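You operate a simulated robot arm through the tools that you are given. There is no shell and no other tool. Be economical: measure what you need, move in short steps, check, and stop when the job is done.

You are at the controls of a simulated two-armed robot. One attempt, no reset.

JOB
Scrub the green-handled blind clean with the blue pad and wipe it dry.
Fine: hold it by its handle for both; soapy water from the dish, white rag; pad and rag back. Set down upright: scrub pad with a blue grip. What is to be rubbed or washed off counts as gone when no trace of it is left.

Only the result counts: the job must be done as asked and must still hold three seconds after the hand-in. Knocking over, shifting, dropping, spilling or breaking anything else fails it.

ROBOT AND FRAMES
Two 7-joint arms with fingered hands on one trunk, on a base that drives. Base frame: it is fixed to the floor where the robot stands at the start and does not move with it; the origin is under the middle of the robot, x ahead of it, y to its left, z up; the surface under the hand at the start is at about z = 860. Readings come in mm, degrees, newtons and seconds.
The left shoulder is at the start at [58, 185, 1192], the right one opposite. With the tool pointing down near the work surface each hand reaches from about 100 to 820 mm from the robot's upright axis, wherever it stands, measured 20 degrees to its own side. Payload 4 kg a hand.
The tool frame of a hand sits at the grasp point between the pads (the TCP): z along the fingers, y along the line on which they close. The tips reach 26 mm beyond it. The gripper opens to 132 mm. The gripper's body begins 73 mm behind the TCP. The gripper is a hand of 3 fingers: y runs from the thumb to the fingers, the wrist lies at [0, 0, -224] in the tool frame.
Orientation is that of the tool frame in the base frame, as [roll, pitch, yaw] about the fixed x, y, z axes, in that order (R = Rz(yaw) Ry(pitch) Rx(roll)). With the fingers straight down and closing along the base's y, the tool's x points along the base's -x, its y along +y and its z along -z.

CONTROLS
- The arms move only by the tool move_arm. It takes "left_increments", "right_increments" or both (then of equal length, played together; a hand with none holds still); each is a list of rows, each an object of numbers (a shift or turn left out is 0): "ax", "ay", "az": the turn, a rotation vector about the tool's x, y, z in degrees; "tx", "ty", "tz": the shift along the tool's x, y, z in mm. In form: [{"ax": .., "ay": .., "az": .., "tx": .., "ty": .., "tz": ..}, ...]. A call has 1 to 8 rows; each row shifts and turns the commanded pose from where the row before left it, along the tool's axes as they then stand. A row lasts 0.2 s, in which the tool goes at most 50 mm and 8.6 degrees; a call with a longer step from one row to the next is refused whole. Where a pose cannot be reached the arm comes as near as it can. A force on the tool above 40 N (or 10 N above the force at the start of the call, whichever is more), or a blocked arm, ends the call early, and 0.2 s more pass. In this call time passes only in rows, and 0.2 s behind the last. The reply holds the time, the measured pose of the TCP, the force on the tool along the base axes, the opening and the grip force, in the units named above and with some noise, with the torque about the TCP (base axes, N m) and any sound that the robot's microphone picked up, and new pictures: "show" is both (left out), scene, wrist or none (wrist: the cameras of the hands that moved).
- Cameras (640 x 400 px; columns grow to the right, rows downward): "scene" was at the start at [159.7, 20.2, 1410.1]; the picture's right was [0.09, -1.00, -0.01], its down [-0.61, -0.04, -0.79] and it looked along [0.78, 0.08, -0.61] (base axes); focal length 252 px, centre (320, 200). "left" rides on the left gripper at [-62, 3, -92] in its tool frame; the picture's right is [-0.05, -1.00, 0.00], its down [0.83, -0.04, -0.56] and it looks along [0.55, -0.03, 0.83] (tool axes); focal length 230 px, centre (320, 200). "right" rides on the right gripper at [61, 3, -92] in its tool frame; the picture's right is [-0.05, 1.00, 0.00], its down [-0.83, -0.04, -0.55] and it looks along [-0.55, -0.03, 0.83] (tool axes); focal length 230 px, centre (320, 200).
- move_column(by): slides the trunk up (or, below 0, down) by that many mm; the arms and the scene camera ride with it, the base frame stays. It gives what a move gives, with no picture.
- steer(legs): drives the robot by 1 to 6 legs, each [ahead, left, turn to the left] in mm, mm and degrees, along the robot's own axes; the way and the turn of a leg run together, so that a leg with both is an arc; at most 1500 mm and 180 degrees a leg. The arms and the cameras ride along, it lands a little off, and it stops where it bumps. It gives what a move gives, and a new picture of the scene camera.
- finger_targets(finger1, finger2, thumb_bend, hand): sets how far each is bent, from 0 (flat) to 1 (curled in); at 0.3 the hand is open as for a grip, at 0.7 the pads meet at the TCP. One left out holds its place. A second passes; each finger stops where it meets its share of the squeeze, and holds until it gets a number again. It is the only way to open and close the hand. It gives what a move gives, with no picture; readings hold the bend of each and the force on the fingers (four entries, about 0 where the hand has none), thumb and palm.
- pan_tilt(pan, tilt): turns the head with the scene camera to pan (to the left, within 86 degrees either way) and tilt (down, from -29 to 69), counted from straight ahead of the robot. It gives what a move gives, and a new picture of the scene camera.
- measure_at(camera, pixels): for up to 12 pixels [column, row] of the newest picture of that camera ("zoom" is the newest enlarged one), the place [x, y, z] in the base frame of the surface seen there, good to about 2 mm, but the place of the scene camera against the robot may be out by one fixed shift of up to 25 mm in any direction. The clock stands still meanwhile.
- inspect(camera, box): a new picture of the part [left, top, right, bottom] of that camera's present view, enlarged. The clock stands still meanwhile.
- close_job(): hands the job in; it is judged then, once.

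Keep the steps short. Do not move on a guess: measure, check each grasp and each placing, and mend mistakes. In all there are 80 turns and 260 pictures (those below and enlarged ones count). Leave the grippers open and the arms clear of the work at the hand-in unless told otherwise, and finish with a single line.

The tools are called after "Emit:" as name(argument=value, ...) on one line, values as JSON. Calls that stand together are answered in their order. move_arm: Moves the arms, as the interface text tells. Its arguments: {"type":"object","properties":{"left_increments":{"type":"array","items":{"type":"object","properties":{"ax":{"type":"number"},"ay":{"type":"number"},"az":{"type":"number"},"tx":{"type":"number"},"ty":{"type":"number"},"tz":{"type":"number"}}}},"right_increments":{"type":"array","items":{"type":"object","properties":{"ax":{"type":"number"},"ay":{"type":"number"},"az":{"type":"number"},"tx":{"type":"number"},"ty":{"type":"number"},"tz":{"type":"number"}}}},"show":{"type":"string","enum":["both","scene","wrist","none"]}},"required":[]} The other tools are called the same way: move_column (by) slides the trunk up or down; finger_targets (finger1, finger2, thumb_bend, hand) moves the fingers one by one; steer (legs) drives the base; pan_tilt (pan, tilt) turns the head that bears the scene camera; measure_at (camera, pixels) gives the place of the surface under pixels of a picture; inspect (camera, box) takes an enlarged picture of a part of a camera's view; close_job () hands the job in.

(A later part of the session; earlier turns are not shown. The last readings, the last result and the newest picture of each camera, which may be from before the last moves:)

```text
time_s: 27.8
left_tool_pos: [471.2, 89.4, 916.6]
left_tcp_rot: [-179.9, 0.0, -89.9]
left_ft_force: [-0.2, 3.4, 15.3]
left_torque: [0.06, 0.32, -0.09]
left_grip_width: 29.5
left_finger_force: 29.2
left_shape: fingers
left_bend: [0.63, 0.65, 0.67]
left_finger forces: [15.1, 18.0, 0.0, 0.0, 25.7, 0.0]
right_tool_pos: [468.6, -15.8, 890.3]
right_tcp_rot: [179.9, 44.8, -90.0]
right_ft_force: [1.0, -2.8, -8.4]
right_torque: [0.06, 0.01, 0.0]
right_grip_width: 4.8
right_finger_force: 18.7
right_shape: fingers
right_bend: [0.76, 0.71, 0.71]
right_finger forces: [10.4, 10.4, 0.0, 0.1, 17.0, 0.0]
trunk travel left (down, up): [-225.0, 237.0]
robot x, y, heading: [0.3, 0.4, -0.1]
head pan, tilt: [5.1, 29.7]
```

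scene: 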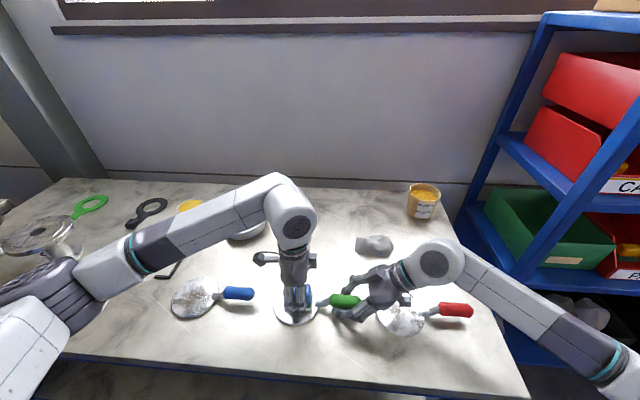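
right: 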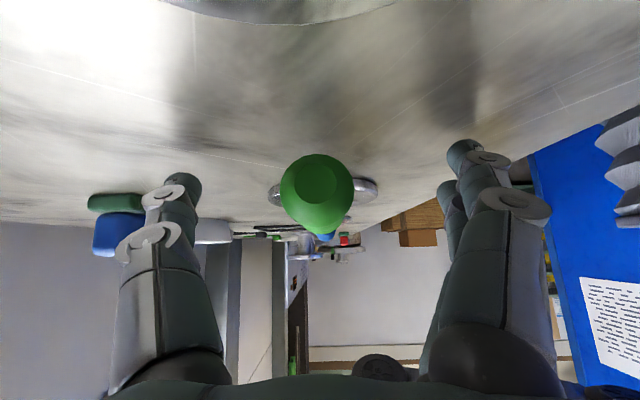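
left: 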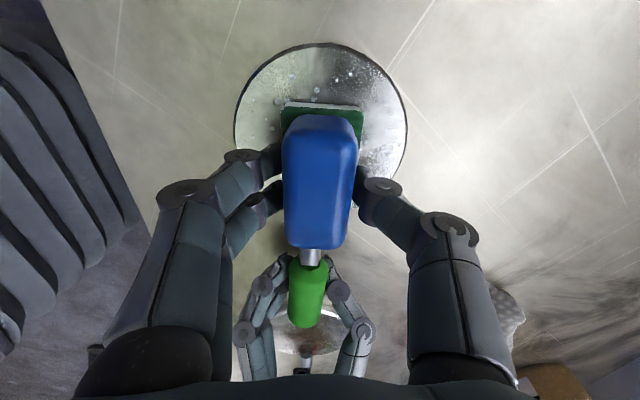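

Now the +x side, the same way. The disc stays put and the force is fine.

Emit:
move_arm(left_increments=[{"ty": -15}, {"tx": -28}, {"tx": 28}, {"tx": -28}, {"ty": -15}, {"tx": 36}, {"tx": -36}, {"tx": 36}], show="none")

Emit:
move_arm(left_increments=[{"tx": -20}, {"ty": 30}, {"ty": 30}, {"ty": -30}, {"ty": -30}, {"tx": -14, "ty": 12}, {"ty": 36}, {"ty": -18}], show="none")

Emit:
move_arm(left_increments=[{"tz": -25}, {"tz": -35}, {"tz": -20, "tx": -20, "ty": -25}, {"tx": -20, "ty": -40}, {"tx": -20, "ty": -40}, {"ty": -25}], show="both")

Emit:
inspect(camera="scene", box=[250, 265, 378, 345])

```text
time_s: 29.6
left_tool_pos: [500.7, 82.0, 915.0]
left_tcp_rot: [180.0, 0.2, -89.9]
left_ft_force: [-0.9, 4.4, 23.1]
left_torque: [0.2, 0.49, -0.13]
left_grip_width: 29.9
left_finger_force: 34.9
left_shape: fingers
left_bend: [0.65, 0.66, 0.67]
left_finger forces: [19.6, 23.4, 0.1, 0.0, 27.2, 0.0]
right_tool_pos: [470.0, -15.8, 891.8]
right_tcp_rot: [179.7, 45.0, -90.1]
right_ft_force: [1.0, -1.8, -14.8]
right_torque: [0.06, 0.02, 0.02]
right_grip_width: 4.2
right_finger_force: 19.5
right_shape: fingers
right_bend: [0.76, 0.71, 0.71]
right_finger forces: [10.7, 10.2, 0.1, 0.0, 18.5, 0.0]
trunk travel left (down, up): [-225.0, 237.0]
robot x, y, heading: [-0.9, -1.5, 0.0]
head pan, tilt: [5.1, 29.7]
```

```text
time_s: 31.4
left_tool_pos: [469.1, 117.9, 915.3]
left_tcp_rot: [179.7, 0.0, -90.1]
left_ft_force: [-8.1, 0.8, 20.2]
left_torque: [0.0, 0.9, -0.08]
left_grip_width: 29.9
left_finger_force: 33.3
left_shape: fingers
left_bend: [0.63, 0.66, 0.68]
left_finger forces: [19.0, 26.5, 0.0, 0.0, 20.3, 0.0]
right_tool_pos: [469.3, -14.9, 893.1]
right_tcp_rot: [180.0, 45.0, -90.0]
right_ft_force: [0.5, 0.7, -7.1]
right_torque: [0.01, -0.01, -0.02]
right_grip_width: 2.9
right_finger_force: 15.9
right_shape: fingers
right_bend: [0.76, 0.71, 0.71]
right_finger forces: [7.8, 9.1, 0.1, 0.0, 15.1, 0.0]
trunk travel left (down, up): [-225.0, 237.0]
robot x, y, heading: [2.9, -3.2, 0.0]
head pan, tilt: [5.1, 29.7]
```

```text
time_s: 32.8
left_tool_pos: [603.4, 172.3, 997.9]
left_tcp_rot: [179.9, 0.1, -90.0]
left_ft_force: [-0.9, -0.4, -0.9]
left_torque: [0.03, -0.01, 0.0]
left_grip_width: 29.6
left_finger_force: 21.2
left_shape: fingers
left_bend: [0.63, 0.63, 0.68]
left_finger forces: [9.2, 10.5, 0.0, 0.0, 22.7, 0.0]
right_tool_pos: [470.3, -14.6, 891.4]
right_tcp_rot: [179.9, 45.0, -90.2]
right_ft_force: [-0.2, -1.1, -2.9]
right_torque: [-0.01, -0.04, 0.01]
right_grip_width: 1.9
right_finger_force: 12.1
right_shape: fingers
right_bend: [0.77, 0.71, 0.72]
right_finger forces: [5.6, 7.3, 0.0, 0.0, 12.3, 0.0]
trunk travel left (down, up): [-225.0, 237.0]
robot x, y, heading: [0.3, -2.2, -0.0]
head pan, tilt: [5.1, 29.7]
```

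scene: 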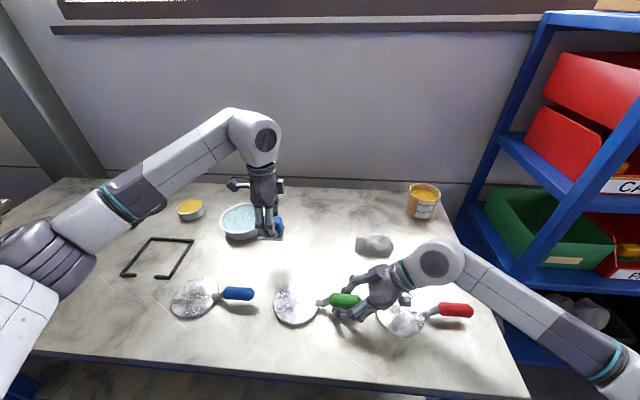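
left: 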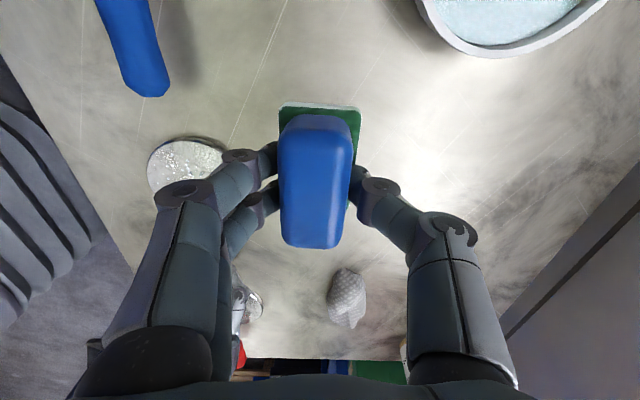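

```text
5.00 times, centred on (314, 305) of scene
```

zoom: 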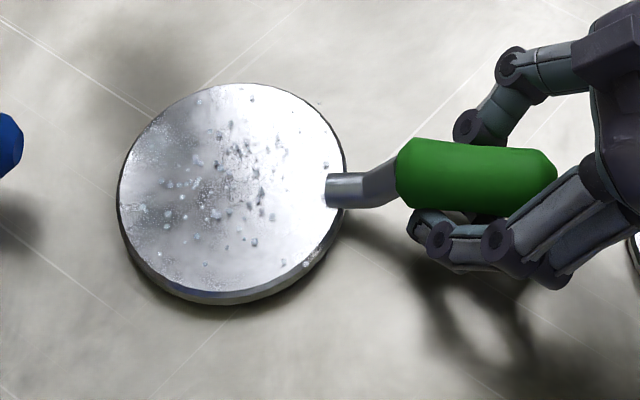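

The brown stain looks gone and suds remain, but the right grip has relaxed to 12 N. I look closer at the disc and the grip.

Emit:
inspect(camera="scene", box=[270, 278, 326, 313])

Emit:
inspect(camera="right", box=[160, 100, 480, 300])

Emit:
inspect(camera="left", box=[140, 110, 268, 190])

```text
11.43 times, centred on (298, 296) of scene
```

zoom: 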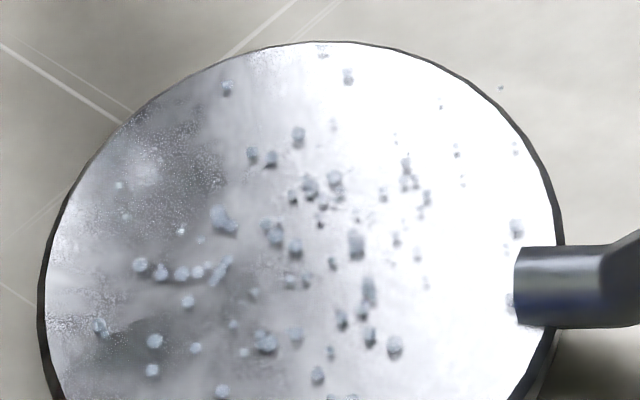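

```text
2.00 times, centred on (320, 200) of right
```

zoom: 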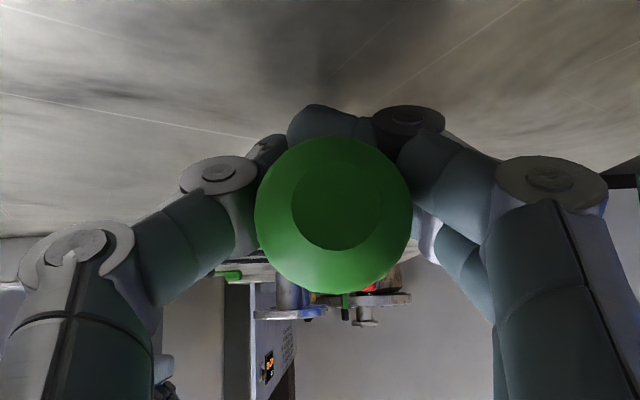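

```text
5.00 times, centred on (204, 150) of left
```

zoom: 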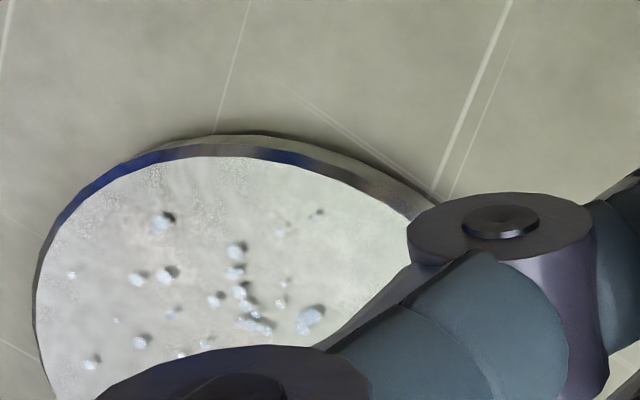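

No brown remains, only suds and a fine speckle near the rim. The handle is riding up out of the fingers, so I'll regrip about 7 mm back along the approach. The disc rests flat on the table meanwhile.

Emit:
finger_targets(hand="right", finger1=0.52, finger2=0.52, thumb_bend=0.52)

Emit:
move_arm(right_increments=[{"tz": -7}, {}], show="wrist")

Emit:
finger_targets(hand="right", finger1=0.78, finger2=0.78, thumb_bend=0.78)

Emit:
inspect(camera="right", box=[160, 100, 480, 300])

```text
time_s: 33.8
left_tool_pos: [601.4, 171.6, 998.1]
left_tcp_rot: [-180.0, 0.0, -90.0]
left_ft_force: [1.1, 0.3, -1.3]
left_torque: [-0.01, 0.01, -0.01]
left_grip_width: 29.5
left_finger_force: 21.5
left_shape: fingers
left_bend: [0.63, 0.63, 0.68]
left_finger forces: [9.2, 10.5, 0.0, 0.0, 22.7, 0.1]
right_tool_pos: [469.9, -14.9, 893.7]
right_tcp_rot: [-179.9, 45.2, -90.0]
right_ft_force: [2.0, 1.0, 17.1]
right_torque: [0.26, 0.48, -0.07]
right_grip_width: 55.0
right_finger_force: 8.4
right_shape: fingers
right_bend: [0.57, 0.52, 0.52]
right_finger forces: [17.5, 0.0, 0.1, 0.0, 0.0, 0.0]
trunk travel left (down, up): [-225.0, 237.0]
robot x, y, heading: [-0.6, -2.4, -0.2]
head pan, tilt: [5.1, 29.7]
```

```text
time_s: 34.4
left_tool_pos: [602.2, 172.7, 997.0]
left_tcp_rot: [180.0, 0.0, -90.1]
left_ft_force: [0.7, -0.1, -0.8]
left_torque: [-0.01, 0.01, 0.01]
left_grip_width: 29.8
left_finger_force: 21.5
left_shape: fingers
left_bend: [0.63, 0.63, 0.68]
left_finger forces: [9.2, 10.5, 0.0, 0.0, 22.7, 0.0]
right_tool_pos: [469.4, -20.8, 895.7]
right_tcp_rot: [179.8, 44.9, -90.1]
right_ft_force: [-0.1, -0.2, -0.2]
right_torque: [0.0, 0.03, 0.03]
right_grip_width: 60.6
right_finger_force: 0.1
right_shape: fingers
right_bend: [0.52, 0.52, 0.52]
right_finger forces: [0.0, 0.0, 0.0, 0.0, 0.1, 0.0]
trunk travel left (down, up): [-225.0, 237.0]
robot x, y, heading: [-0.8, 0.4, -0.1]
head pan, tilt: [5.1, 29.7]
```

right: 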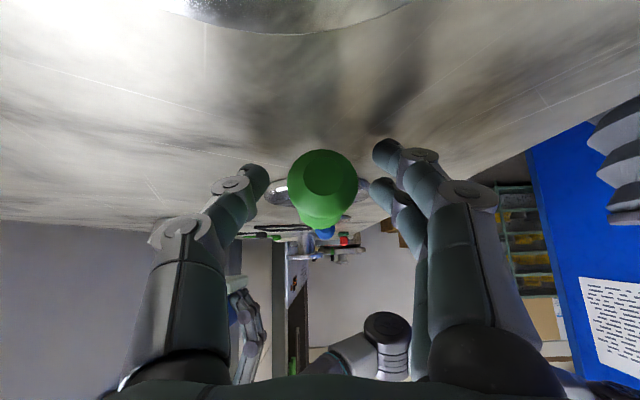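

```text
time_s: 35.4
left_tool_pos: [603.5, 172.2, 998.4]
left_tcp_rot: [180.0, 0.0, -90.0]
left_ft_force: [0.5, 0.7, -1.2]
left_torque: [0.01, 0.02, 0.0]
left_grip_width: 29.8
left_finger_force: 21.2
left_shape: fingers
left_bend: [0.63, 0.63, 0.68]
left_finger forces: [9.2, 10.6, 0.0, 0.0, 22.7, 0.0]
right_tool_pos: [469.4, -20.8, 897.6]
right_tcp_rot: [179.9, 45.0, -90.1]
right_ft_force: [-0.3, 0.1, -2.2]
right_torque: [0.04, 0.01, 0.05]
right_grip_width: 14.4
right_finger_force: 18.0
right_shape: fingers
right_bend: [0.73, 0.67, 0.67]
right_finger forces: [7.8, 11.0, 0.0, 0.0, 16.6, 0.0]
trunk travel left (down, up): [-225.0, 237.0]
robot x, y, heading: [-2.5, -0.3, 0.1]
head pan, tilt: [5.1, 29.7]
```

```text
2.00 times, centred on (320, 200) of right
```

zoom: 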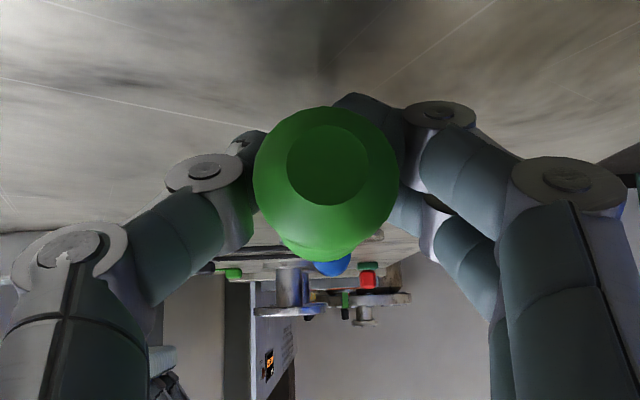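

The grip is better now, 18 N around the middle of the handle. I return for a second scrub pass that includes the rim.

Emit:
move_arm(left_increments=[{"ty": 32, "tx": 16}, {"ty": 32, "tx": 16}, {"ty": 32, "tx": 17}, {"ty": 32, "tx": 17}, {"tz": 35}, {"tz": 30}, {"tz": 14}, {"tz": 3}], show="none")

Emit:
move_arm(left_increments=[{"tx": -14}, {"ty": 30}, {"tx": 38}, {"tx": -38}, {"ty": -30}, {"ty": -30}, {"tx": 38}, {"tx": -38}], show="none")

Emit:
move_arm(left_increments=[{"ty": 15}, {"tx": 31}, {"tx": -31}, {"ty": 15}, {"tx": 31}, {"tx": -31}, {"ty": 15}, {"tx": 31}], show="none")

Emit:
move_arm(left_increments=[{"tx": -15}, {"ty": -30}, {"ty": -15}, {"tz": -25}, {"tz": -35, "tx": -10}, {"tz": -20, "tx": -20, "ty": -25}, {"tx": -20, "ty": -40}, {"ty": -40}], show="both")

Emit:
inspect(camera="scene", box=[264, 275, 344, 325])

```text
time_s: 37.2
left_tool_pos: [472.3, 108.7, 916.8]
left_tcp_rot: [-179.9, -0.2, -89.9]
left_ft_force: [-0.5, 0.4, 9.2]
left_torque: [-0.05, 0.2, -0.07]
left_grip_width: 29.4
left_finger_force: 23.1
left_shape: fingers
left_bend: [0.63, 0.63, 0.68]
left_finger forces: [9.3, 12.6, 0.0, 0.0, 23.9, 0.0]
right_tool_pos: [468.7, -20.6, 897.2]
right_tcp_rot: [-179.9, 44.9, -90.1]
right_ft_force: [-0.1, 1.1, -4.9]
right_torque: [0.01, -0.04, -0.01]
right_grip_width: 13.7
right_finger_force: 17.9
right_shape: fingers
right_bend: [0.73, 0.67, 0.67]
right_finger forces: [8.4, 11.1, 0.0, 0.1, 15.7, 0.2]
trunk travel left (down, up): [-225.0, 237.0]
robot x, y, heading: [-2.1, -2.4, 0.0]
head pan, tilt: [5.1, 29.7]
```

```text
time_s: 38.8
left_tool_pos: [506.5, 102.8, 914.9]
left_tcp_rot: [-179.7, -0.1, -89.9]
left_ft_force: [-4.0, -1.5, 16.5]
left_torque: [0.06, 0.58, 0.09]
left_grip_width: 29.9
left_finger_force: 28.1
left_shape: fingers
left_bend: [0.64, 0.64, 0.68]
left_finger forces: [20.5, 15.1, 0.1, 0.0, 20.8, 0.1]
right_tool_pos: [470.0, -21.9, 893.3]
right_tcp_rot: [179.5, 44.7, -90.3]
right_ft_force: [1.3, 2.8, -6.2]
right_torque: [0.08, 0.07, -0.06]
right_grip_width: 13.7
right_finger_force: 17.4
right_shape: fingers
right_bend: [0.73, 0.68, 0.68]
right_finger forces: [8.6, 9.4, 0.0, 0.1, 17.0, 0.0]
trunk travel left (down, up): [-225.0, 237.0]
robot x, y, heading: [-0.7, 2.2, 0.2]
head pan, tilt: [5.1, 29.7]
stopped in row 7 (left hand): the force on the tool passed its limit at 42 N (the readings are from after the stop); the commanded pose is now the measured one
```

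```text
time_s: 40.5
left_tool_pos: [458.5, 71.5, 914.4]
left_tcp_rot: [-179.9, 0.1, -89.9]
left_ft_force: [-1.2, 6.6, 33.9]
left_torque: [0.17, 0.73, -0.13]
left_grip_width: 30.4
left_finger_force: 38.3
left_shape: fingers
left_bend: [0.66, 0.67, 0.67]
left_finger forces: [24.9, 25.2, 0.0, 0.0, 26.9, 0.0]
right_tool_pos: [469.3, -21.5, 893.1]
right_tcp_rot: [179.9, 44.6, -90.3]
right_ft_force: [0.2, -2.7, -16.1]
right_torque: [-0.07, 0.04, 0.0]
right_grip_width: 13.6
right_finger_force: 20.8
right_shape: fingers
right_bend: [0.73, 0.68, 0.68]
right_finger forces: [10.6, 10.4, 0.0, 0.1, 19.3, 0.0]
trunk travel left (down, up): [-225.0, 237.0]
robot x, y, heading: [1.3, -5.4, 0.1]
head pan, tilt: [5.1, 29.7]
```

```text
time_s: 42.4
left_tool_pos: [612.2, 137.7, 992.7]
left_tcp_rot: [-179.7, 0.1, -89.9]
left_ft_force: [-0.6, 0.5, 0.1]
left_torque: [0.02, -0.01, -0.02]
left_grip_width: 29.6
left_finger_force: 20.8
left_shape: fingers
left_bend: [0.63, 0.63, 0.68]
left_finger forces: [9.6, 10.3, 0.0, 0.1, 22.5, 0.0]
right_tool_pos: [470.1, -23.0, 895.4]
right_tcp_rot: [179.6, 44.7, -90.3]
right_ft_force: [-0.6, -1.3, -2.8]
right_torque: [0.09, 0.03, 0.02]
right_grip_width: 12.1
right_finger_force: 15.3
right_shape: fingers
right_bend: [0.74, 0.68, 0.68]
right_finger forces: [7.0, 10.1, 0.0, 0.0, 14.9, 0.1]
trunk travel left (down, up): [-225.0, 237.0]
robot x, y, heading: [2.2, -2.7, -0.1]
head pan, tilt: [5.1, 29.7]
```

scene: 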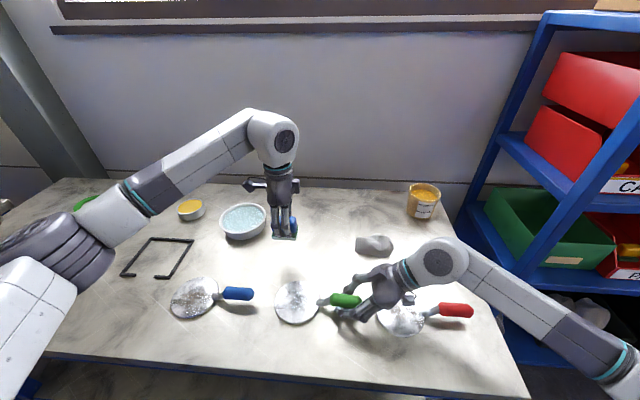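
left: 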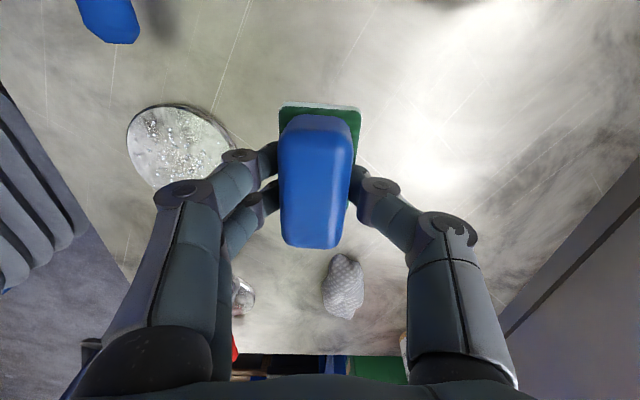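

```text
8.00 times, centred on (304, 300) of scene
```

zoom: 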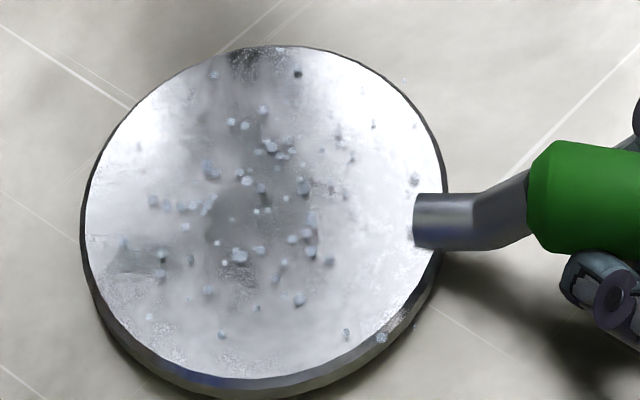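

A small collision with the neck stopped one stroke, with no harm visible. I'll compare the surface with the dirty blue and red discs to judge any residue.

Emit:
inspect(camera="scene", box=[164, 270, 228, 325])

Emit:
inspect(camera="left", box=[118, 95, 246, 195])

Emit:
inspect(camera="scene", box=[376, 285, 440, 340])

```text
7.27 times, centred on (196, 298) of scene
```

zoom: 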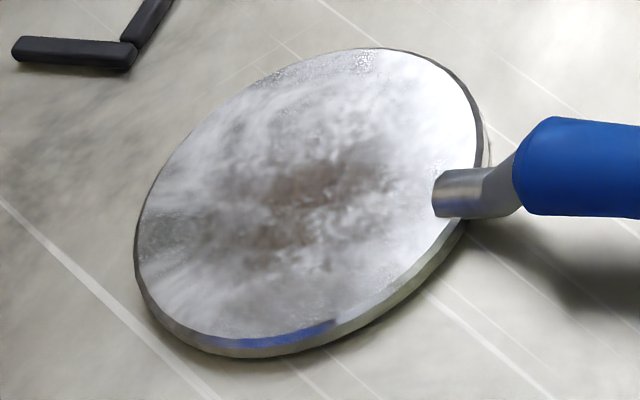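

```text
4.00 times, centred on (182, 145) of left
```

zoom: 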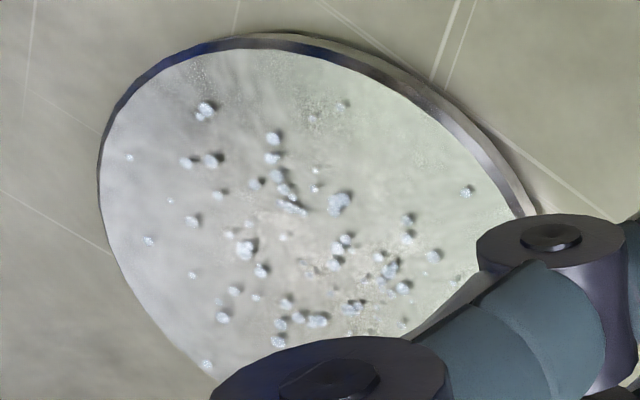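

```text
7.27 times, centred on (408, 312) of scene
```

zoom: 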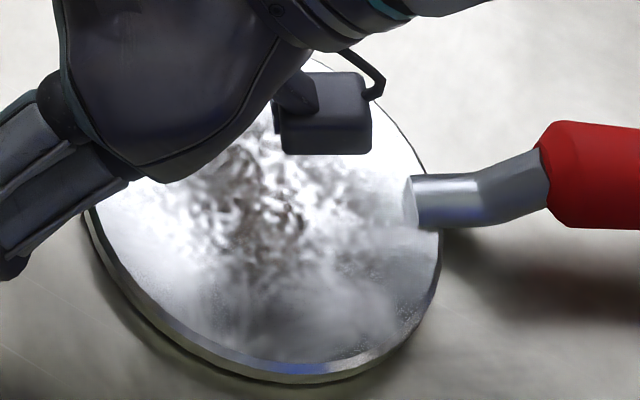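

The green disc is free of the brown the others carry; only suds remain. Now I take the pad back to its place at TCP (662, 98), stopping just above the table.

Emit:
move_arm(left_increments=[{"tx": 20, "ty": -25}, {"tx": 20, "ty": -25}, {"tz": 35}, {"tz": 25}, {"tz": 15}, {}], show="both")

Emit:
inspect(camera="scene", box=[260, 200, 360, 262])

Emit:
measure_at(camera="left", pixels=[[283, 106], [357, 110], [300, 150], [335, 150], [320, 240]])

```text
time_s: 43.8
left_tool_pos: [661.1, 97.9, 922.7]
left_tcp_rot: [-179.8, 0.0, -89.8]
left_ft_force: [-0.4, 0.3, -1.3]
left_torque: [-0.01, 0.02, 0.02]
left_grip_width: 29.6
left_finger_force: 20.9
left_shape: fingers
left_bend: [0.63, 0.63, 0.68]
left_finger forces: [9.5, 10.1, 0.0, 0.1, 22.4, 0.0]
right_tool_pos: [469.8, -21.3, 895.0]
right_tcp_rot: [179.9, 44.6, -90.2]
right_ft_force: [-0.4, 0.9, -2.4]
right_torque: [0.09, 0.05, 0.01]
right_grip_width: 11.8
right_finger_force: 16.2
right_shape: fingers
right_bend: [0.74, 0.68, 0.68]
right_finger forces: [6.6, 9.9, 0.0, 0.1, 15.0, 0.0]
trunk travel left (down, up): [-225.0, 237.0]
robot x, y, heading: [0.9, -0.6, -0.1]
head pan, tilt: [5.1, 29.7]
```

scene: 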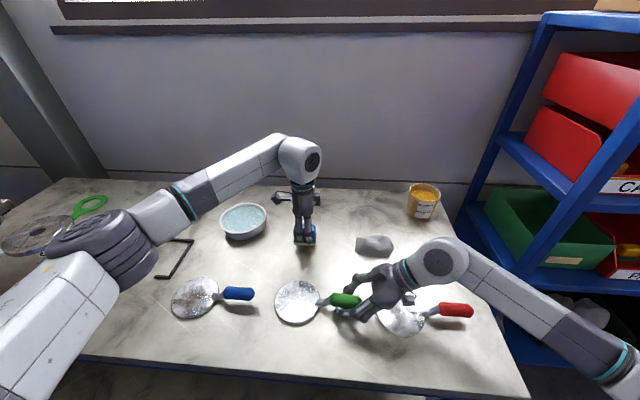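
left: 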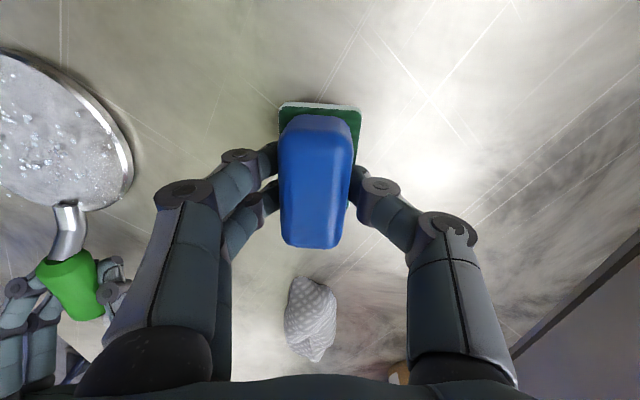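

```text
6.40 times, centred on (310, 231) of scene
```

zoom: 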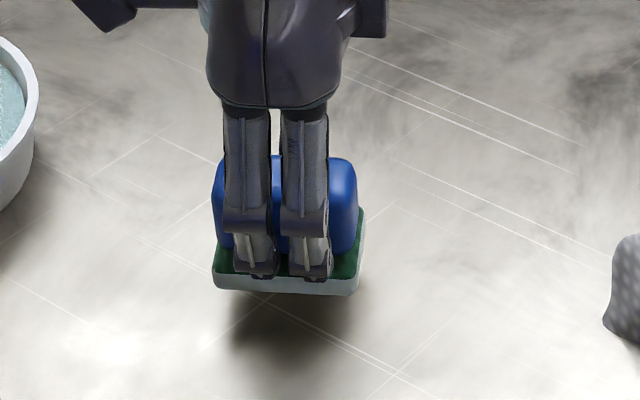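

```text
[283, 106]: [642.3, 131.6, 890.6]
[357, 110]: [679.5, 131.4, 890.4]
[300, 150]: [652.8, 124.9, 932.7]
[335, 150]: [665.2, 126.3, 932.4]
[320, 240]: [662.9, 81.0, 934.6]
```

The pad sits level over its old outline (x 642–680, y edge 131). I lower it to contact.

Emit:
move_arm(left_increments=[{"tz": 10}, {"tz": 4}, {"tz": 2}, {"tz": 1.5}, {}], show="none")

```text
time_s: 45.0
left_tool_pos: [660.4, 96.8, 905.6]
left_tcp_rot: [-179.6, 0.0, -89.7]
left_ft_force: [1.8, 1.5, 16.1]
left_torque: [0.09, 0.3, -0.05]
left_grip_width: 29.4
left_finger_force: 27.0
left_shape: fingers
left_bend: [0.64, 0.64, 0.68]
left_finger forces: [13.9, 13.0, 0.0, 0.0, 27.4, 0.0]
right_tool_pos: [468.9, -20.4, 896.1]
right_tcp_rot: [179.9, 44.7, -90.2]
right_ft_force: [0.8, 1.3, -2.2]
right_torque: [0.04, 0.07, -0.01]
right_grip_width: 12.2
right_finger_force: 15.6
right_shape: fingers
right_bend: [0.74, 0.68, 0.68]
right_finger forces: [6.5, 9.8, 0.0, 0.1, 15.0, 0.0]
trunk travel left (down, up): [-225.0, 237.0]
robot x, y, heading: [-3.1, -1.6, -0.1]
head pan, tilt: [5.1, 29.7]
```

The pad presses the table at 16 N. I ease that by 1 mm, open the hand evenly, and rise.

Emit:
move_arm(left_increments=[{"tz": -1.5}], show="none")

Emit:
finger_targets(hand="left", finger1=0.3, finger2=0.3, thumb_bend=0.3)

Emit:
move_arm(left_increments=[{"tz": -30}, {"tz": -40}, {"tz": -40}, {}], show="both")

```text
time_s: 45.4
left_tool_pos: [659.8, 97.1, 905.7]
left_tcp_rot: [-179.7, 0.0, -89.9]
left_ft_force: [2.9, 1.0, 14.3]
left_torque: [0.03, 0.19, -0.02]
left_grip_width: 29.6
left_finger_force: 27.1
left_shape: fingers
left_bend: [0.64, 0.64, 0.68]
left_finger forces: [12.7, 12.7, 0.0, 0.1, 28.4, 0.1]
right_tool_pos: [469.1, -21.6, 896.0]
right_tcp_rot: [179.8, 44.7, -90.3]
right_ft_force: [0.2, 0.5, -2.7]
right_torque: [0.03, 0.1, 0.0]
right_grip_width: 11.8
right_finger_force: 15.8
right_shape: fingers
right_bend: [0.74, 0.68, 0.68]
right_finger forces: [6.5, 9.8, 0.0, 0.0, 15.0, 0.1]
trunk travel left (down, up): [-225.0, 237.0]
robot x, y, heading: [-0.9, 0.1, -0.1]
head pan, tilt: [5.1, 29.7]
```

```text
time_s: 46.4
left_tool_pos: [660.6, 98.2, 904.2]
left_tcp_rot: [-179.8, 0.0, -89.8]
left_ft_force: [-0.3, -0.4, 0.4]
left_torque: [0.02, 0.0, 0.04]
left_grip_width: 134.2
left_finger_force: 0.0
left_shape: fingers
left_bend: [0.3, 0.3, 0.3]
left_finger forces: [0.1, 0.1, 0.1, 0.0, 0.0, 0.0]
right_tool_pos: [469.6, -22.2, 895.2]
right_tcp_rot: [179.8, 44.6, -90.2]
right_ft_force: [0.1, 0.3, -3.5]
right_torque: [0.06, 0.04, 0.0]
right_grip_width: 11.7
right_finger_force: 15.6
right_shape: fingers
right_bend: [0.74, 0.68, 0.68]
right_finger forces: [6.7, 9.9, 0.1, 0.1, 14.9, 0.0]
trunk travel left (down, up): [-225.0, 237.0]
robot x, y, heading: [-0.6, -0.9, 0.0]
head pan, tilt: [5.1, 29.7]
```

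```text
time_s: 47.4
left_tool_pos: [661.0, 100.2, 1014.4]
left_tcp_rot: [-179.8, 0.0, -89.9]
left_ft_force: [0.9, 0.5, 0.1]
left_torque: [0.0, 0.02, 0.0]
left_grip_width: 134.0
left_finger_force: 0.0
left_shape: fingers
left_bend: [0.3, 0.3, 0.3]
left_finger forces: [0.1, 0.0, 0.0, 0.0, 0.1, 0.0]
right_tool_pos: [469.6, -21.3, 893.9]
right_tcp_rot: [179.6, 44.6, -90.2]
right_ft_force: [0.3, 0.5, -2.4]
right_torque: [0.08, 0.06, 0.02]
right_grip_width: 12.1
right_finger_force: 15.7
right_shape: fingers
right_bend: [0.74, 0.68, 0.68]
right_finger forces: [6.7, 9.9, 0.0, 0.0, 14.8, 0.0]
trunk travel left (down, up): [-225.0, 237.0]
robot x, y, heading: [3.8, 3.5, 0.1]
head pan, tilt: [5.1, 29.7]
```

scene: 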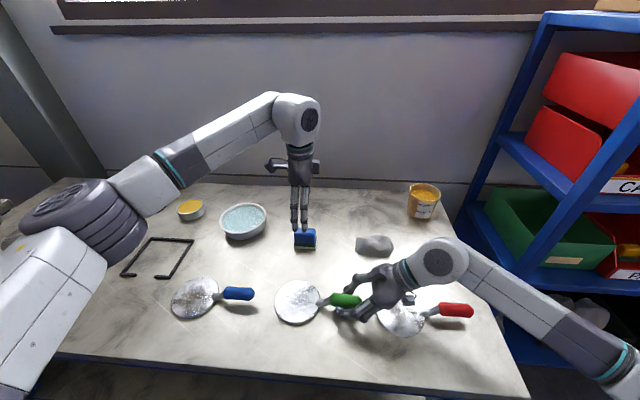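
left: 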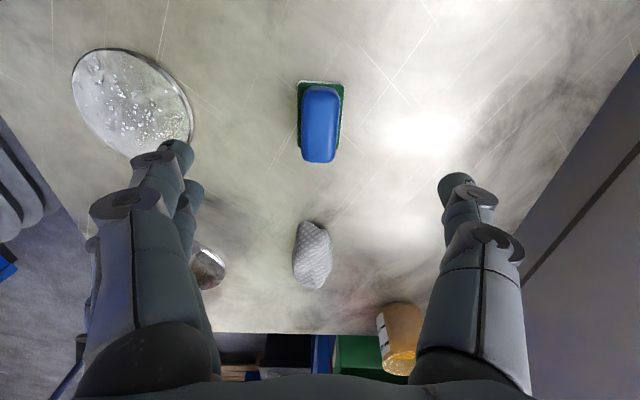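

The pad is back, standing upright. Now I move the left hand over the rag at about (657, −92) and measure it.

Emit:
move_arm(left_increments=[{"tx": 38}, {"tx": 38}, {"tx": 38}, {"tx": 38}, {"tx": 38}, {"tz": 20}, {}], show="both")

Emit:
inspect(camera="left", box=[220, 60, 420, 185])

```text
time_s: 49.0
left_tool_pos: [660.3, -90.9, 996.2]
left_tcp_rot: [-179.7, 0.1, -89.8]
left_ft_force: [0.6, 0.2, -0.8]
left_torque: [0.01, -0.01, -0.02]
left_grip_width: 133.9
left_finger_force: 0.1
left_shape: fingers
left_bend: [0.3, 0.3, 0.3]
left_finger forces: [0.0, 0.1, 0.0, 0.0, 0.0, 0.0]
right_tool_pos: [468.8, -21.2, 895.5]
right_tcp_rot: [179.9, 44.7, -90.2]
right_ft_force: [-0.5, 1.0, -2.7]
right_torque: [0.05, 0.05, 0.01]
right_grip_width: 11.4
right_finger_force: 15.9
right_shape: fingers
right_bend: [0.74, 0.68, 0.68]
right_finger forces: [6.4, 9.7, 0.0, 0.0, 14.8, 0.0]
trunk travel left (down, up): [-225.0, 237.0]
robot x, y, heading: [0.1, -0.9, 0.1]
head pan, tilt: [5.1, 29.7]
```

scene: 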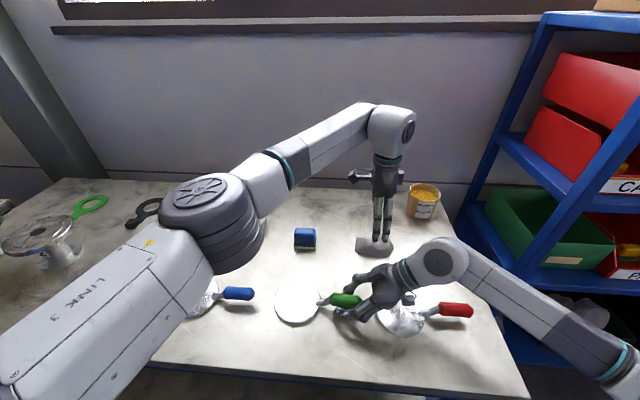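
left: 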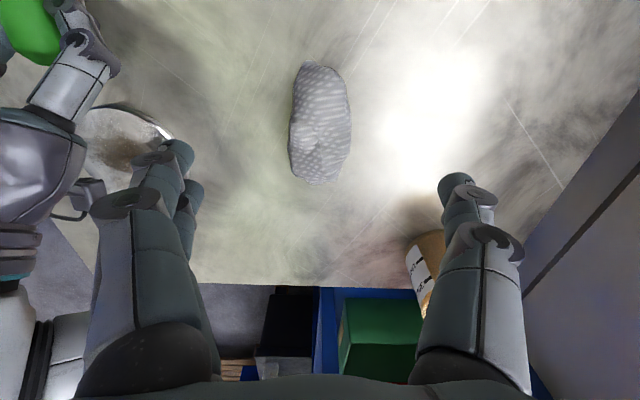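

```text
3.20 times, centred on (320, 122) of left
```

zoom: 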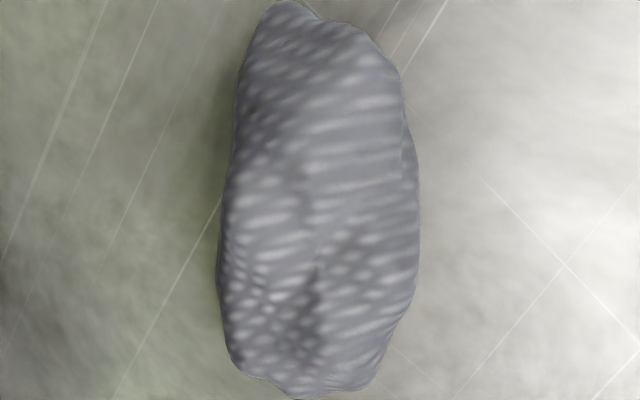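

The rag here looks light grey. Before using it I check the white lumps in the black crate on the shelf at (570, 312).

Emit:
inspect(camera="scene", box=[500, 270, 640, 358])

Emit:
measure_at(camera="left", pixels=[[310, 64], [305, 90], [347, 90], [320, 90], [293, 125], [351, 130], [320, 120], [320, 150], [292, 165], [343, 165], [315, 182], [335, 110]])

```text
4.55 times, centred on (570, 314) of scene
```

zoom: 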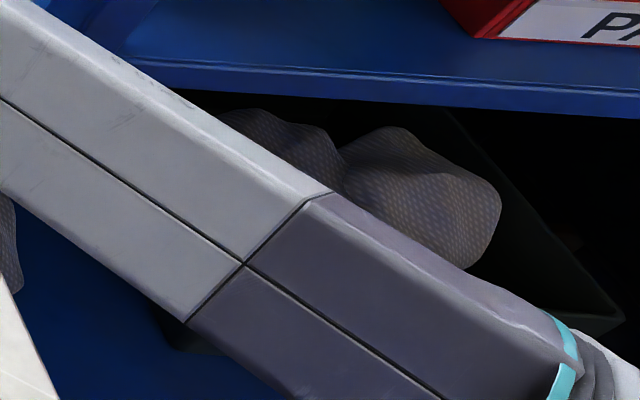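

```text
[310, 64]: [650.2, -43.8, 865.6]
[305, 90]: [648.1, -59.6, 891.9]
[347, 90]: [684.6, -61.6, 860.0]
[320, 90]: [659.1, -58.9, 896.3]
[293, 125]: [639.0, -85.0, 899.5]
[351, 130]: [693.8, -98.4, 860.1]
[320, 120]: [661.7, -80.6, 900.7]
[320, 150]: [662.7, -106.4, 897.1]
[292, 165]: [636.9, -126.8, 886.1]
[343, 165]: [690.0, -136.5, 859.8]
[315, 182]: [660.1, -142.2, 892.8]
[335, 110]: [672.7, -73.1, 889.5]
```

The crate holds used brown rags, so the light rag on the table is the right one: centre (661, −93), about 50 × 100, top z 901. I descend to TCP z 892 and grip across its width.

Emit:
move_arm(left_increments=[{"tz": 40, "tx": 2}, {"tz": 35}, {"tz": 20}, {"tz": 9}, {}], show="none")

Emit:
finger_targets(hand="left", finger1=0.66, finger2=0.66, thumb_bend=0.66)

Emit:
inspect(camera="left", box=[160, 40, 480, 240])

```text
time_s: 50.1
left_tool_pos: [660.9, -95.4, 888.3]
left_tcp_rot: [-179.7, 0.0, -89.9]
left_ft_force: [-0.1, 0.2, -0.5]
left_torque: [-0.01, 0.0, 0.0]
left_grip_width: 134.0
left_finger_force: 0.1
left_shape: fingers
left_bend: [0.3, 0.3, 0.3]
left_finger forces: [0.0, 0.0, 0.0, 0.1, 0.1, 0.0]
right_tool_pos: [469.4, -22.3, 894.9]
right_tcp_rot: [179.8, 44.7, -90.2]
right_ft_force: [-0.8, 0.1, -3.4]
right_torque: [0.09, 0.08, -0.03]
right_grip_width: 11.3
right_finger_force: 15.4
right_shape: fingers
right_bend: [0.74, 0.68, 0.68]
right_finger forces: [6.5, 9.8, 0.0, 0.0, 14.8, 0.0]
trunk travel left (down, up): [-225.0, 237.0]
robot x, y, heading: [-1.1, -3.9, 0.1]
head pan, tilt: [5.1, 29.7]
```

```text
time_s: 51.1
left_tool_pos: [658.7, -95.1, 891.4]
left_tcp_rot: [-179.5, -0.2, -89.8]
left_ft_force: [-6.7, -2.3, 27.2]
left_torque: [-0.04, 1.2, 0.05]
left_grip_width: 50.9
left_finger_force: 26.1
left_shape: fingers
left_bend: [0.57, 0.56, 0.6]
left_finger forces: [19.5, 20.3, 0.0, 0.0, 12.3, 0.1]
right_tool_pos: [467.0, -20.8, 896.6]
right_tcp_rot: [180.0, 44.5, -90.1]
right_ft_force: [0.7, 1.0, -3.2]
right_torque: [0.04, 0.07, -0.03]
right_grip_width: 11.5
right_finger_force: 15.2
right_shape: fingers
right_bend: [0.74, 0.68, 0.69]
right_finger forces: [6.2, 9.5, 0.1, 0.1, 14.8, 0.0]
trunk travel left (down, up): [-225.0, 237.0]
robot x, y, heading: [0.3, 0.3, 0.0]
head pan, tilt: [5.1, 29.7]
```

```text
2.00 times, centred on (320, 140) of left
```

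zoom: 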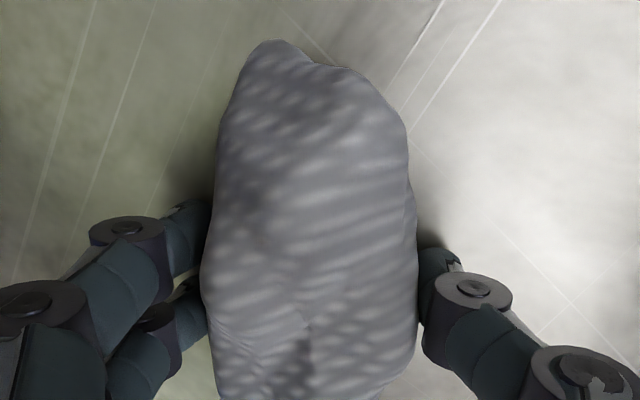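

The fingertips press on the table at 27 N. I open slightly, rise 6 mm, and regrip so the rag's underside stays clear of the fingertips.

Emit:
finger_targets(hand="left", finger1=0.48, finger2=0.48, thumb_bend=0.48)

Emit:
move_arm(left_increments=[{"tz": -7}, {}], show="none")

Emit:
finger_targets(hand="left", finger1=0.66, finger2=0.66, thumb_bend=0.69)

Emit:
inspect(camera="scene", box=[330, 200, 430, 262])

```text
time_s: 52.1
left_tool_pos: [660.1, -96.2, 892.6]
left_tcp_rot: [-179.4, 0.0, -89.8]
left_ft_force: [7.6, -8.3, 33.6]
left_torque: [-0.28, 1.04, 0.3]
left_grip_width: 65.7
left_finger_force: 17.2
left_shape: fingers
left_bend: [0.56, 0.56, 0.48]
left_finger forces: [16.7, 17.3, 0.1, 0.0, 0.0, 0.0]
right_tool_pos: [468.3, -21.9, 895.4]
right_tcp_rot: [-180.0, 44.7, -90.1]
right_ft_force: [0.8, 1.0, -4.0]
right_torque: [0.05, 0.03, 0.01]
right_grip_width: 10.9
right_finger_force: 15.3
right_shape: fingers
right_bend: [0.74, 0.68, 0.69]
right_finger forces: [6.1, 9.5, 0.0, 0.1, 14.8, 0.0]
trunk travel left (down, up): [-225.0, 237.0]
robot x, y, heading: [1.6, -1.8, 0.3]
head pan, tilt: [5.1, 29.7]
```

```text
time_s: 52.8
left_tool_pos: [660.1, -91.2, 893.3]
left_tcp_rot: [-179.9, 0.4, -89.8]
left_ft_force: [0.2, 0.2, 2.9]
left_torque: [0.02, 0.02, 0.02]
left_grip_width: 73.8
left_finger_force: 0.7
left_shape: fingers
left_bend: [0.48, 0.49, 0.48]
left_finger forces: [0.0, 1.6, 0.0, 0.0, 0.0, 0.0]
right_tool_pos: [469.3, -20.8, 896.0]
right_tcp_rot: [179.7, 44.5, -90.2]
right_ft_force: [1.4, -1.4, -2.5]
right_torque: [0.06, 0.08, 0.0]
right_grip_width: 10.9
right_finger_force: 15.3
right_shape: fingers
right_bend: [0.74, 0.69, 0.69]
right_finger forces: [6.4, 9.7, 0.1, 0.0, 15.0, 0.0]
trunk travel left (down, up): [-225.0, 237.0]
robot x, y, heading: [0.9, 1.5, 0.3]
head pan, tilt: [5.1, 29.7]
```

```text
time_s: 53.8
left_tool_pos: [660.9, -92.8, 894.8]
left_tcp_rot: [-179.8, 0.0, -89.9]
left_ft_force: [-0.7, 0.3, -0.8]
left_torque: [-0.04, 0.03, 0.0]
left_grip_width: 48.9
left_finger_force: 16.9
left_shape: fingers
left_bend: [0.57, 0.56, 0.6]
left_finger forces: [8.4, 9.3, 0.0, 0.0, 17.1, 0.1]
right_tool_pos: [469.0, -21.6, 896.1]
right_tcp_rot: [179.8, 44.7, -90.3]
right_ft_force: [-0.9, 0.6, -3.5]
right_torque: [0.06, 0.04, 0.02]
right_grip_width: 11.1
right_finger_force: 15.9
right_shape: fingers
right_bend: [0.74, 0.69, 0.69]
right_finger forces: [6.3, 9.8, 0.0, 0.0, 14.8, 0.1]
trunk travel left (down, up): [-225.0, 237.0]
robot x, y, heading: [2.1, 1.9, -0.1]
head pan, tilt: [5.1, 29.7]
```

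```text
6.40 times, centred on (380, 231) of scene
```

zoom: 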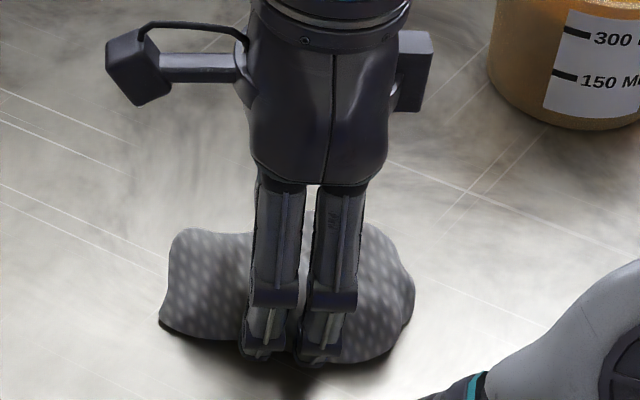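

Firm even grip, no table pressure. I lift and carry the rag around the right hand: first along +y, then toward the disc.

Emit:
move_arm(left_increments=[{"tz": -40}, {"tz": -45}, {"tx": -45, "tz": -10}, {"tx": -45}, {"tx": -45}, {"tx": -45}, {"tx": -22}, {}], show="wrist")

Emit:
move_arm(left_increments=[{"ty": 40}, {"ty": 40}, {"ty": 40}, {"ty": 40}, {"ty": 28}, {}], show="both")

```text
time_s: 55.5
left_tool_pos: [659.8, 111.3, 991.4]
left_tcp_rot: [-179.8, -0.1, -89.9]
left_ft_force: [0.6, -0.2, -0.5]
left_torque: [-0.01, 0.01, 0.01]
left_grip_width: 48.8
left_finger_force: 16.9
left_shape: fingers
left_bend: [0.57, 0.56, 0.6]
left_finger forces: [8.2, 9.0, 0.0, 0.1, 16.7, 0.1]
right_tool_pos: [469.4, -21.5, 894.8]
right_tcp_rot: [179.6, 44.7, -90.1]
right_ft_force: [0.5, 1.2, -4.1]
right_torque: [0.11, 0.08, 0.01]
right_grip_width: 10.7
right_finger_force: 14.9
right_shape: fingers
right_bend: [0.74, 0.69, 0.69]
right_finger forces: [6.4, 9.5, 0.1, 0.0, 14.6, 0.1]
trunk travel left (down, up): [-225.0, 237.0]
robot x, y, heading: [-1.3, 2.8, 0.1]
head pan, tilt: [5.1, 29.7]
```

left: 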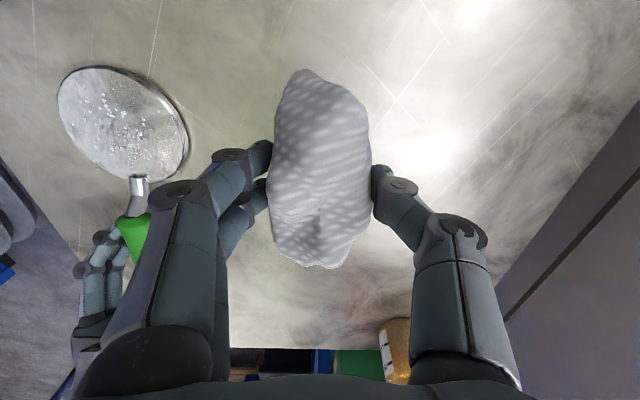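

```text
time_s: 57.0
left_tool_pos: [470.9, 108.3, 991.1]
left_tcp_rot: [-179.8, 0.1, -89.8]
left_ft_force: [-0.8, 0.5, -1.1]
left_torque: [0.01, -0.03, 0.01]
left_grip_width: 48.8
left_finger_force: 17.3
left_shape: fingers
left_bend: [0.57, 0.56, 0.6]
left_finger forces: [8.2, 9.2, 0.1, 0.0, 16.9, 0.0]
right_tool_pos: [469.6, -20.8, 894.7]
right_tcp_rot: [179.7, 44.7, -90.2]
right_ft_force: [-0.1, 0.4, -3.4]
right_torque: [0.06, 0.05, 0.04]
right_grip_width: 10.7
right_finger_force: 15.3
right_shape: fingers
right_bend: [0.74, 0.69, 0.69]
right_finger forces: [6.2, 9.6, 0.0, 0.0, 14.7, 0.0]
trunk travel left (down, up): [-225.0, 237.0]
robot x, y, heading: [-0.5, 0.9, -0.0]
head pan, tilt: [5.1, 29.7]
```

scene: 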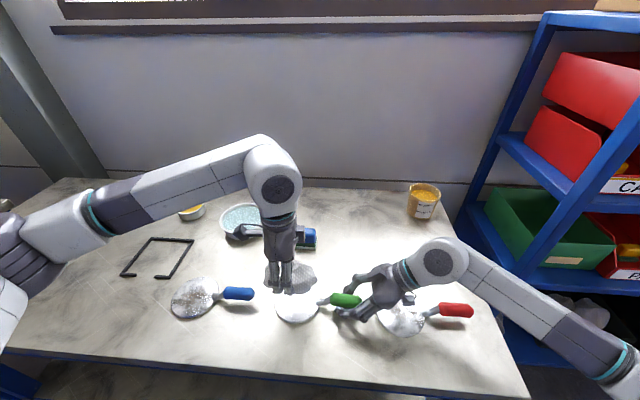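
left: 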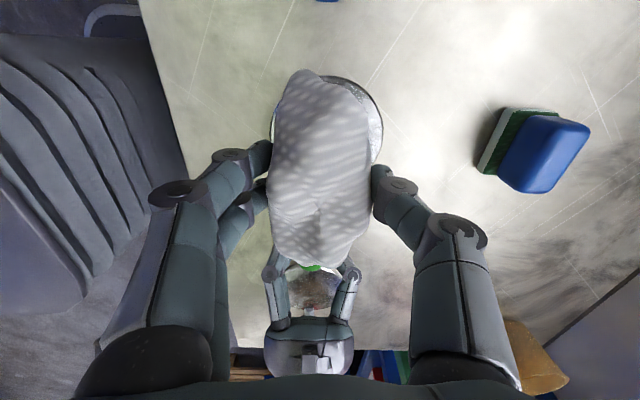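

I check the disc position and the rag's extents before lowering.

Emit:
measure_at(camera="left", pixels=[[340, 78], [379, 130], [378, 110], [365, 90], [271, 135], [310, 72], [275, 120], [362, 115], [315, 262], [320, 150]])

```text
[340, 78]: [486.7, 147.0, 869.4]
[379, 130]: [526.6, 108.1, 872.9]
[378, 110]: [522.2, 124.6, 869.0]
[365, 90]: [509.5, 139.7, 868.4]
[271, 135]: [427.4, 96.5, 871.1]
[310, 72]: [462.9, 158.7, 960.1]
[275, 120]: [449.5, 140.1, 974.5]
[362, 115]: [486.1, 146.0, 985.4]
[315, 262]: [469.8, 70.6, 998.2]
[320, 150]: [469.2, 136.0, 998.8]
```

The disc centre is now (476.5, 100). I lower the rag with its −y end clear of the neck (TCP y 115) until it touches.

Emit:
move_arm(left_increments=[{"tx": -7, "ty": -5, "tz": 30}, {"tz": 30}, {"tz": 15}, {"tz": 6}, {"tz": 3}, {}], show="none")

Emit:
inspect(camera="scene", box=[240, 250, 380, 338])

```text
time_s: 58.4
left_tool_pos: [478.0, 113.4, 907.2]
left_tcp_rot: [-179.8, 0.1, -89.8]
left_ft_force: [-0.4, -0.1, -0.4]
left_torque: [0.01, 0.02, 0.0]
left_grip_width: 48.8
left_finger_force: 17.3
left_shape: fingers
left_bend: [0.57, 0.56, 0.61]
left_finger forces: [8.1, 9.2, 0.0, 0.0, 16.8, 0.0]
right_tool_pos: [469.8, -21.9, 895.4]
right_tcp_rot: [179.9, 44.7, -90.2]
right_ft_force: [-1.6, -0.8, -3.0]
right_torque: [0.1, 0.06, 0.03]
right_grip_width: 10.4
right_finger_force: 15.2
right_shape: fingers
right_bend: [0.74, 0.69, 0.69]
right_finger forces: [6.1, 9.5, 0.1, 0.0, 14.7, 0.0]
trunk travel left (down, up): [-225.0, 237.0]
robot x, y, heading: [-0.9, 0.7, 0.1]
head pan, tilt: [5.1, 29.7]
```

```text
4.55 times, centred on (310, 294) of scene
```

zoom: 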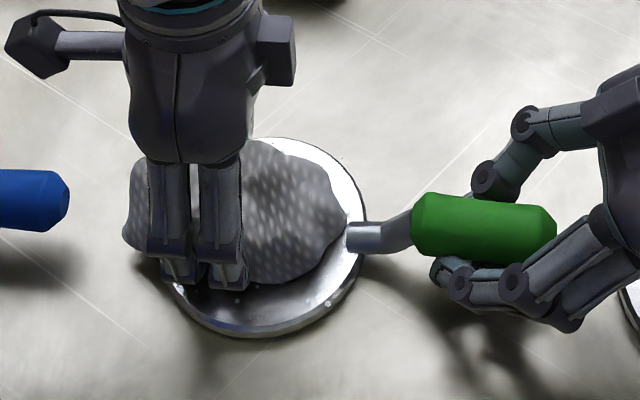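

Not yet in contact, and the neck is just clear. I lower in 1.5 mm steps.

Emit:
move_arm(left_increments=[{"tz": 1.5}, {"tz": 1.5}, {"tz": 1}, {}], show="none")

```text
time_s: 59.4
left_tool_pos: [478.6, 116.1, 902.6]
left_tcp_rot: [-179.8, -0.1, -89.9]
left_ft_force: [-0.1, -0.4, 1.2]
left_torque: [-0.08, 0.04, 0.02]
left_grip_width: 48.8
left_finger_force: 17.7
left_shape: fingers
left_bend: [0.57, 0.56, 0.61]
left_finger forces: [7.9, 11.1, 0.0, 0.1, 17.0, 0.1]
right_tool_pos: [469.0, -22.7, 894.8]
right_tcp_rot: [179.8, 44.6, -90.2]
right_ft_force: [-1.7, 0.9, -3.6]
right_torque: [0.07, 0.03, 0.02]
right_grip_width: 10.9
right_finger_force: 15.3
right_shape: fingers
right_bend: [0.74, 0.69, 0.69]
right_finger forces: [6.7, 9.6, 0.1, 0.0, 14.8, 0.1]
trunk travel left (down, up): [-225.0, 237.0]
robot x, y, heading: [1.4, -1.3, 0.2]
head pan, tilt: [5.1, 29.7]
```

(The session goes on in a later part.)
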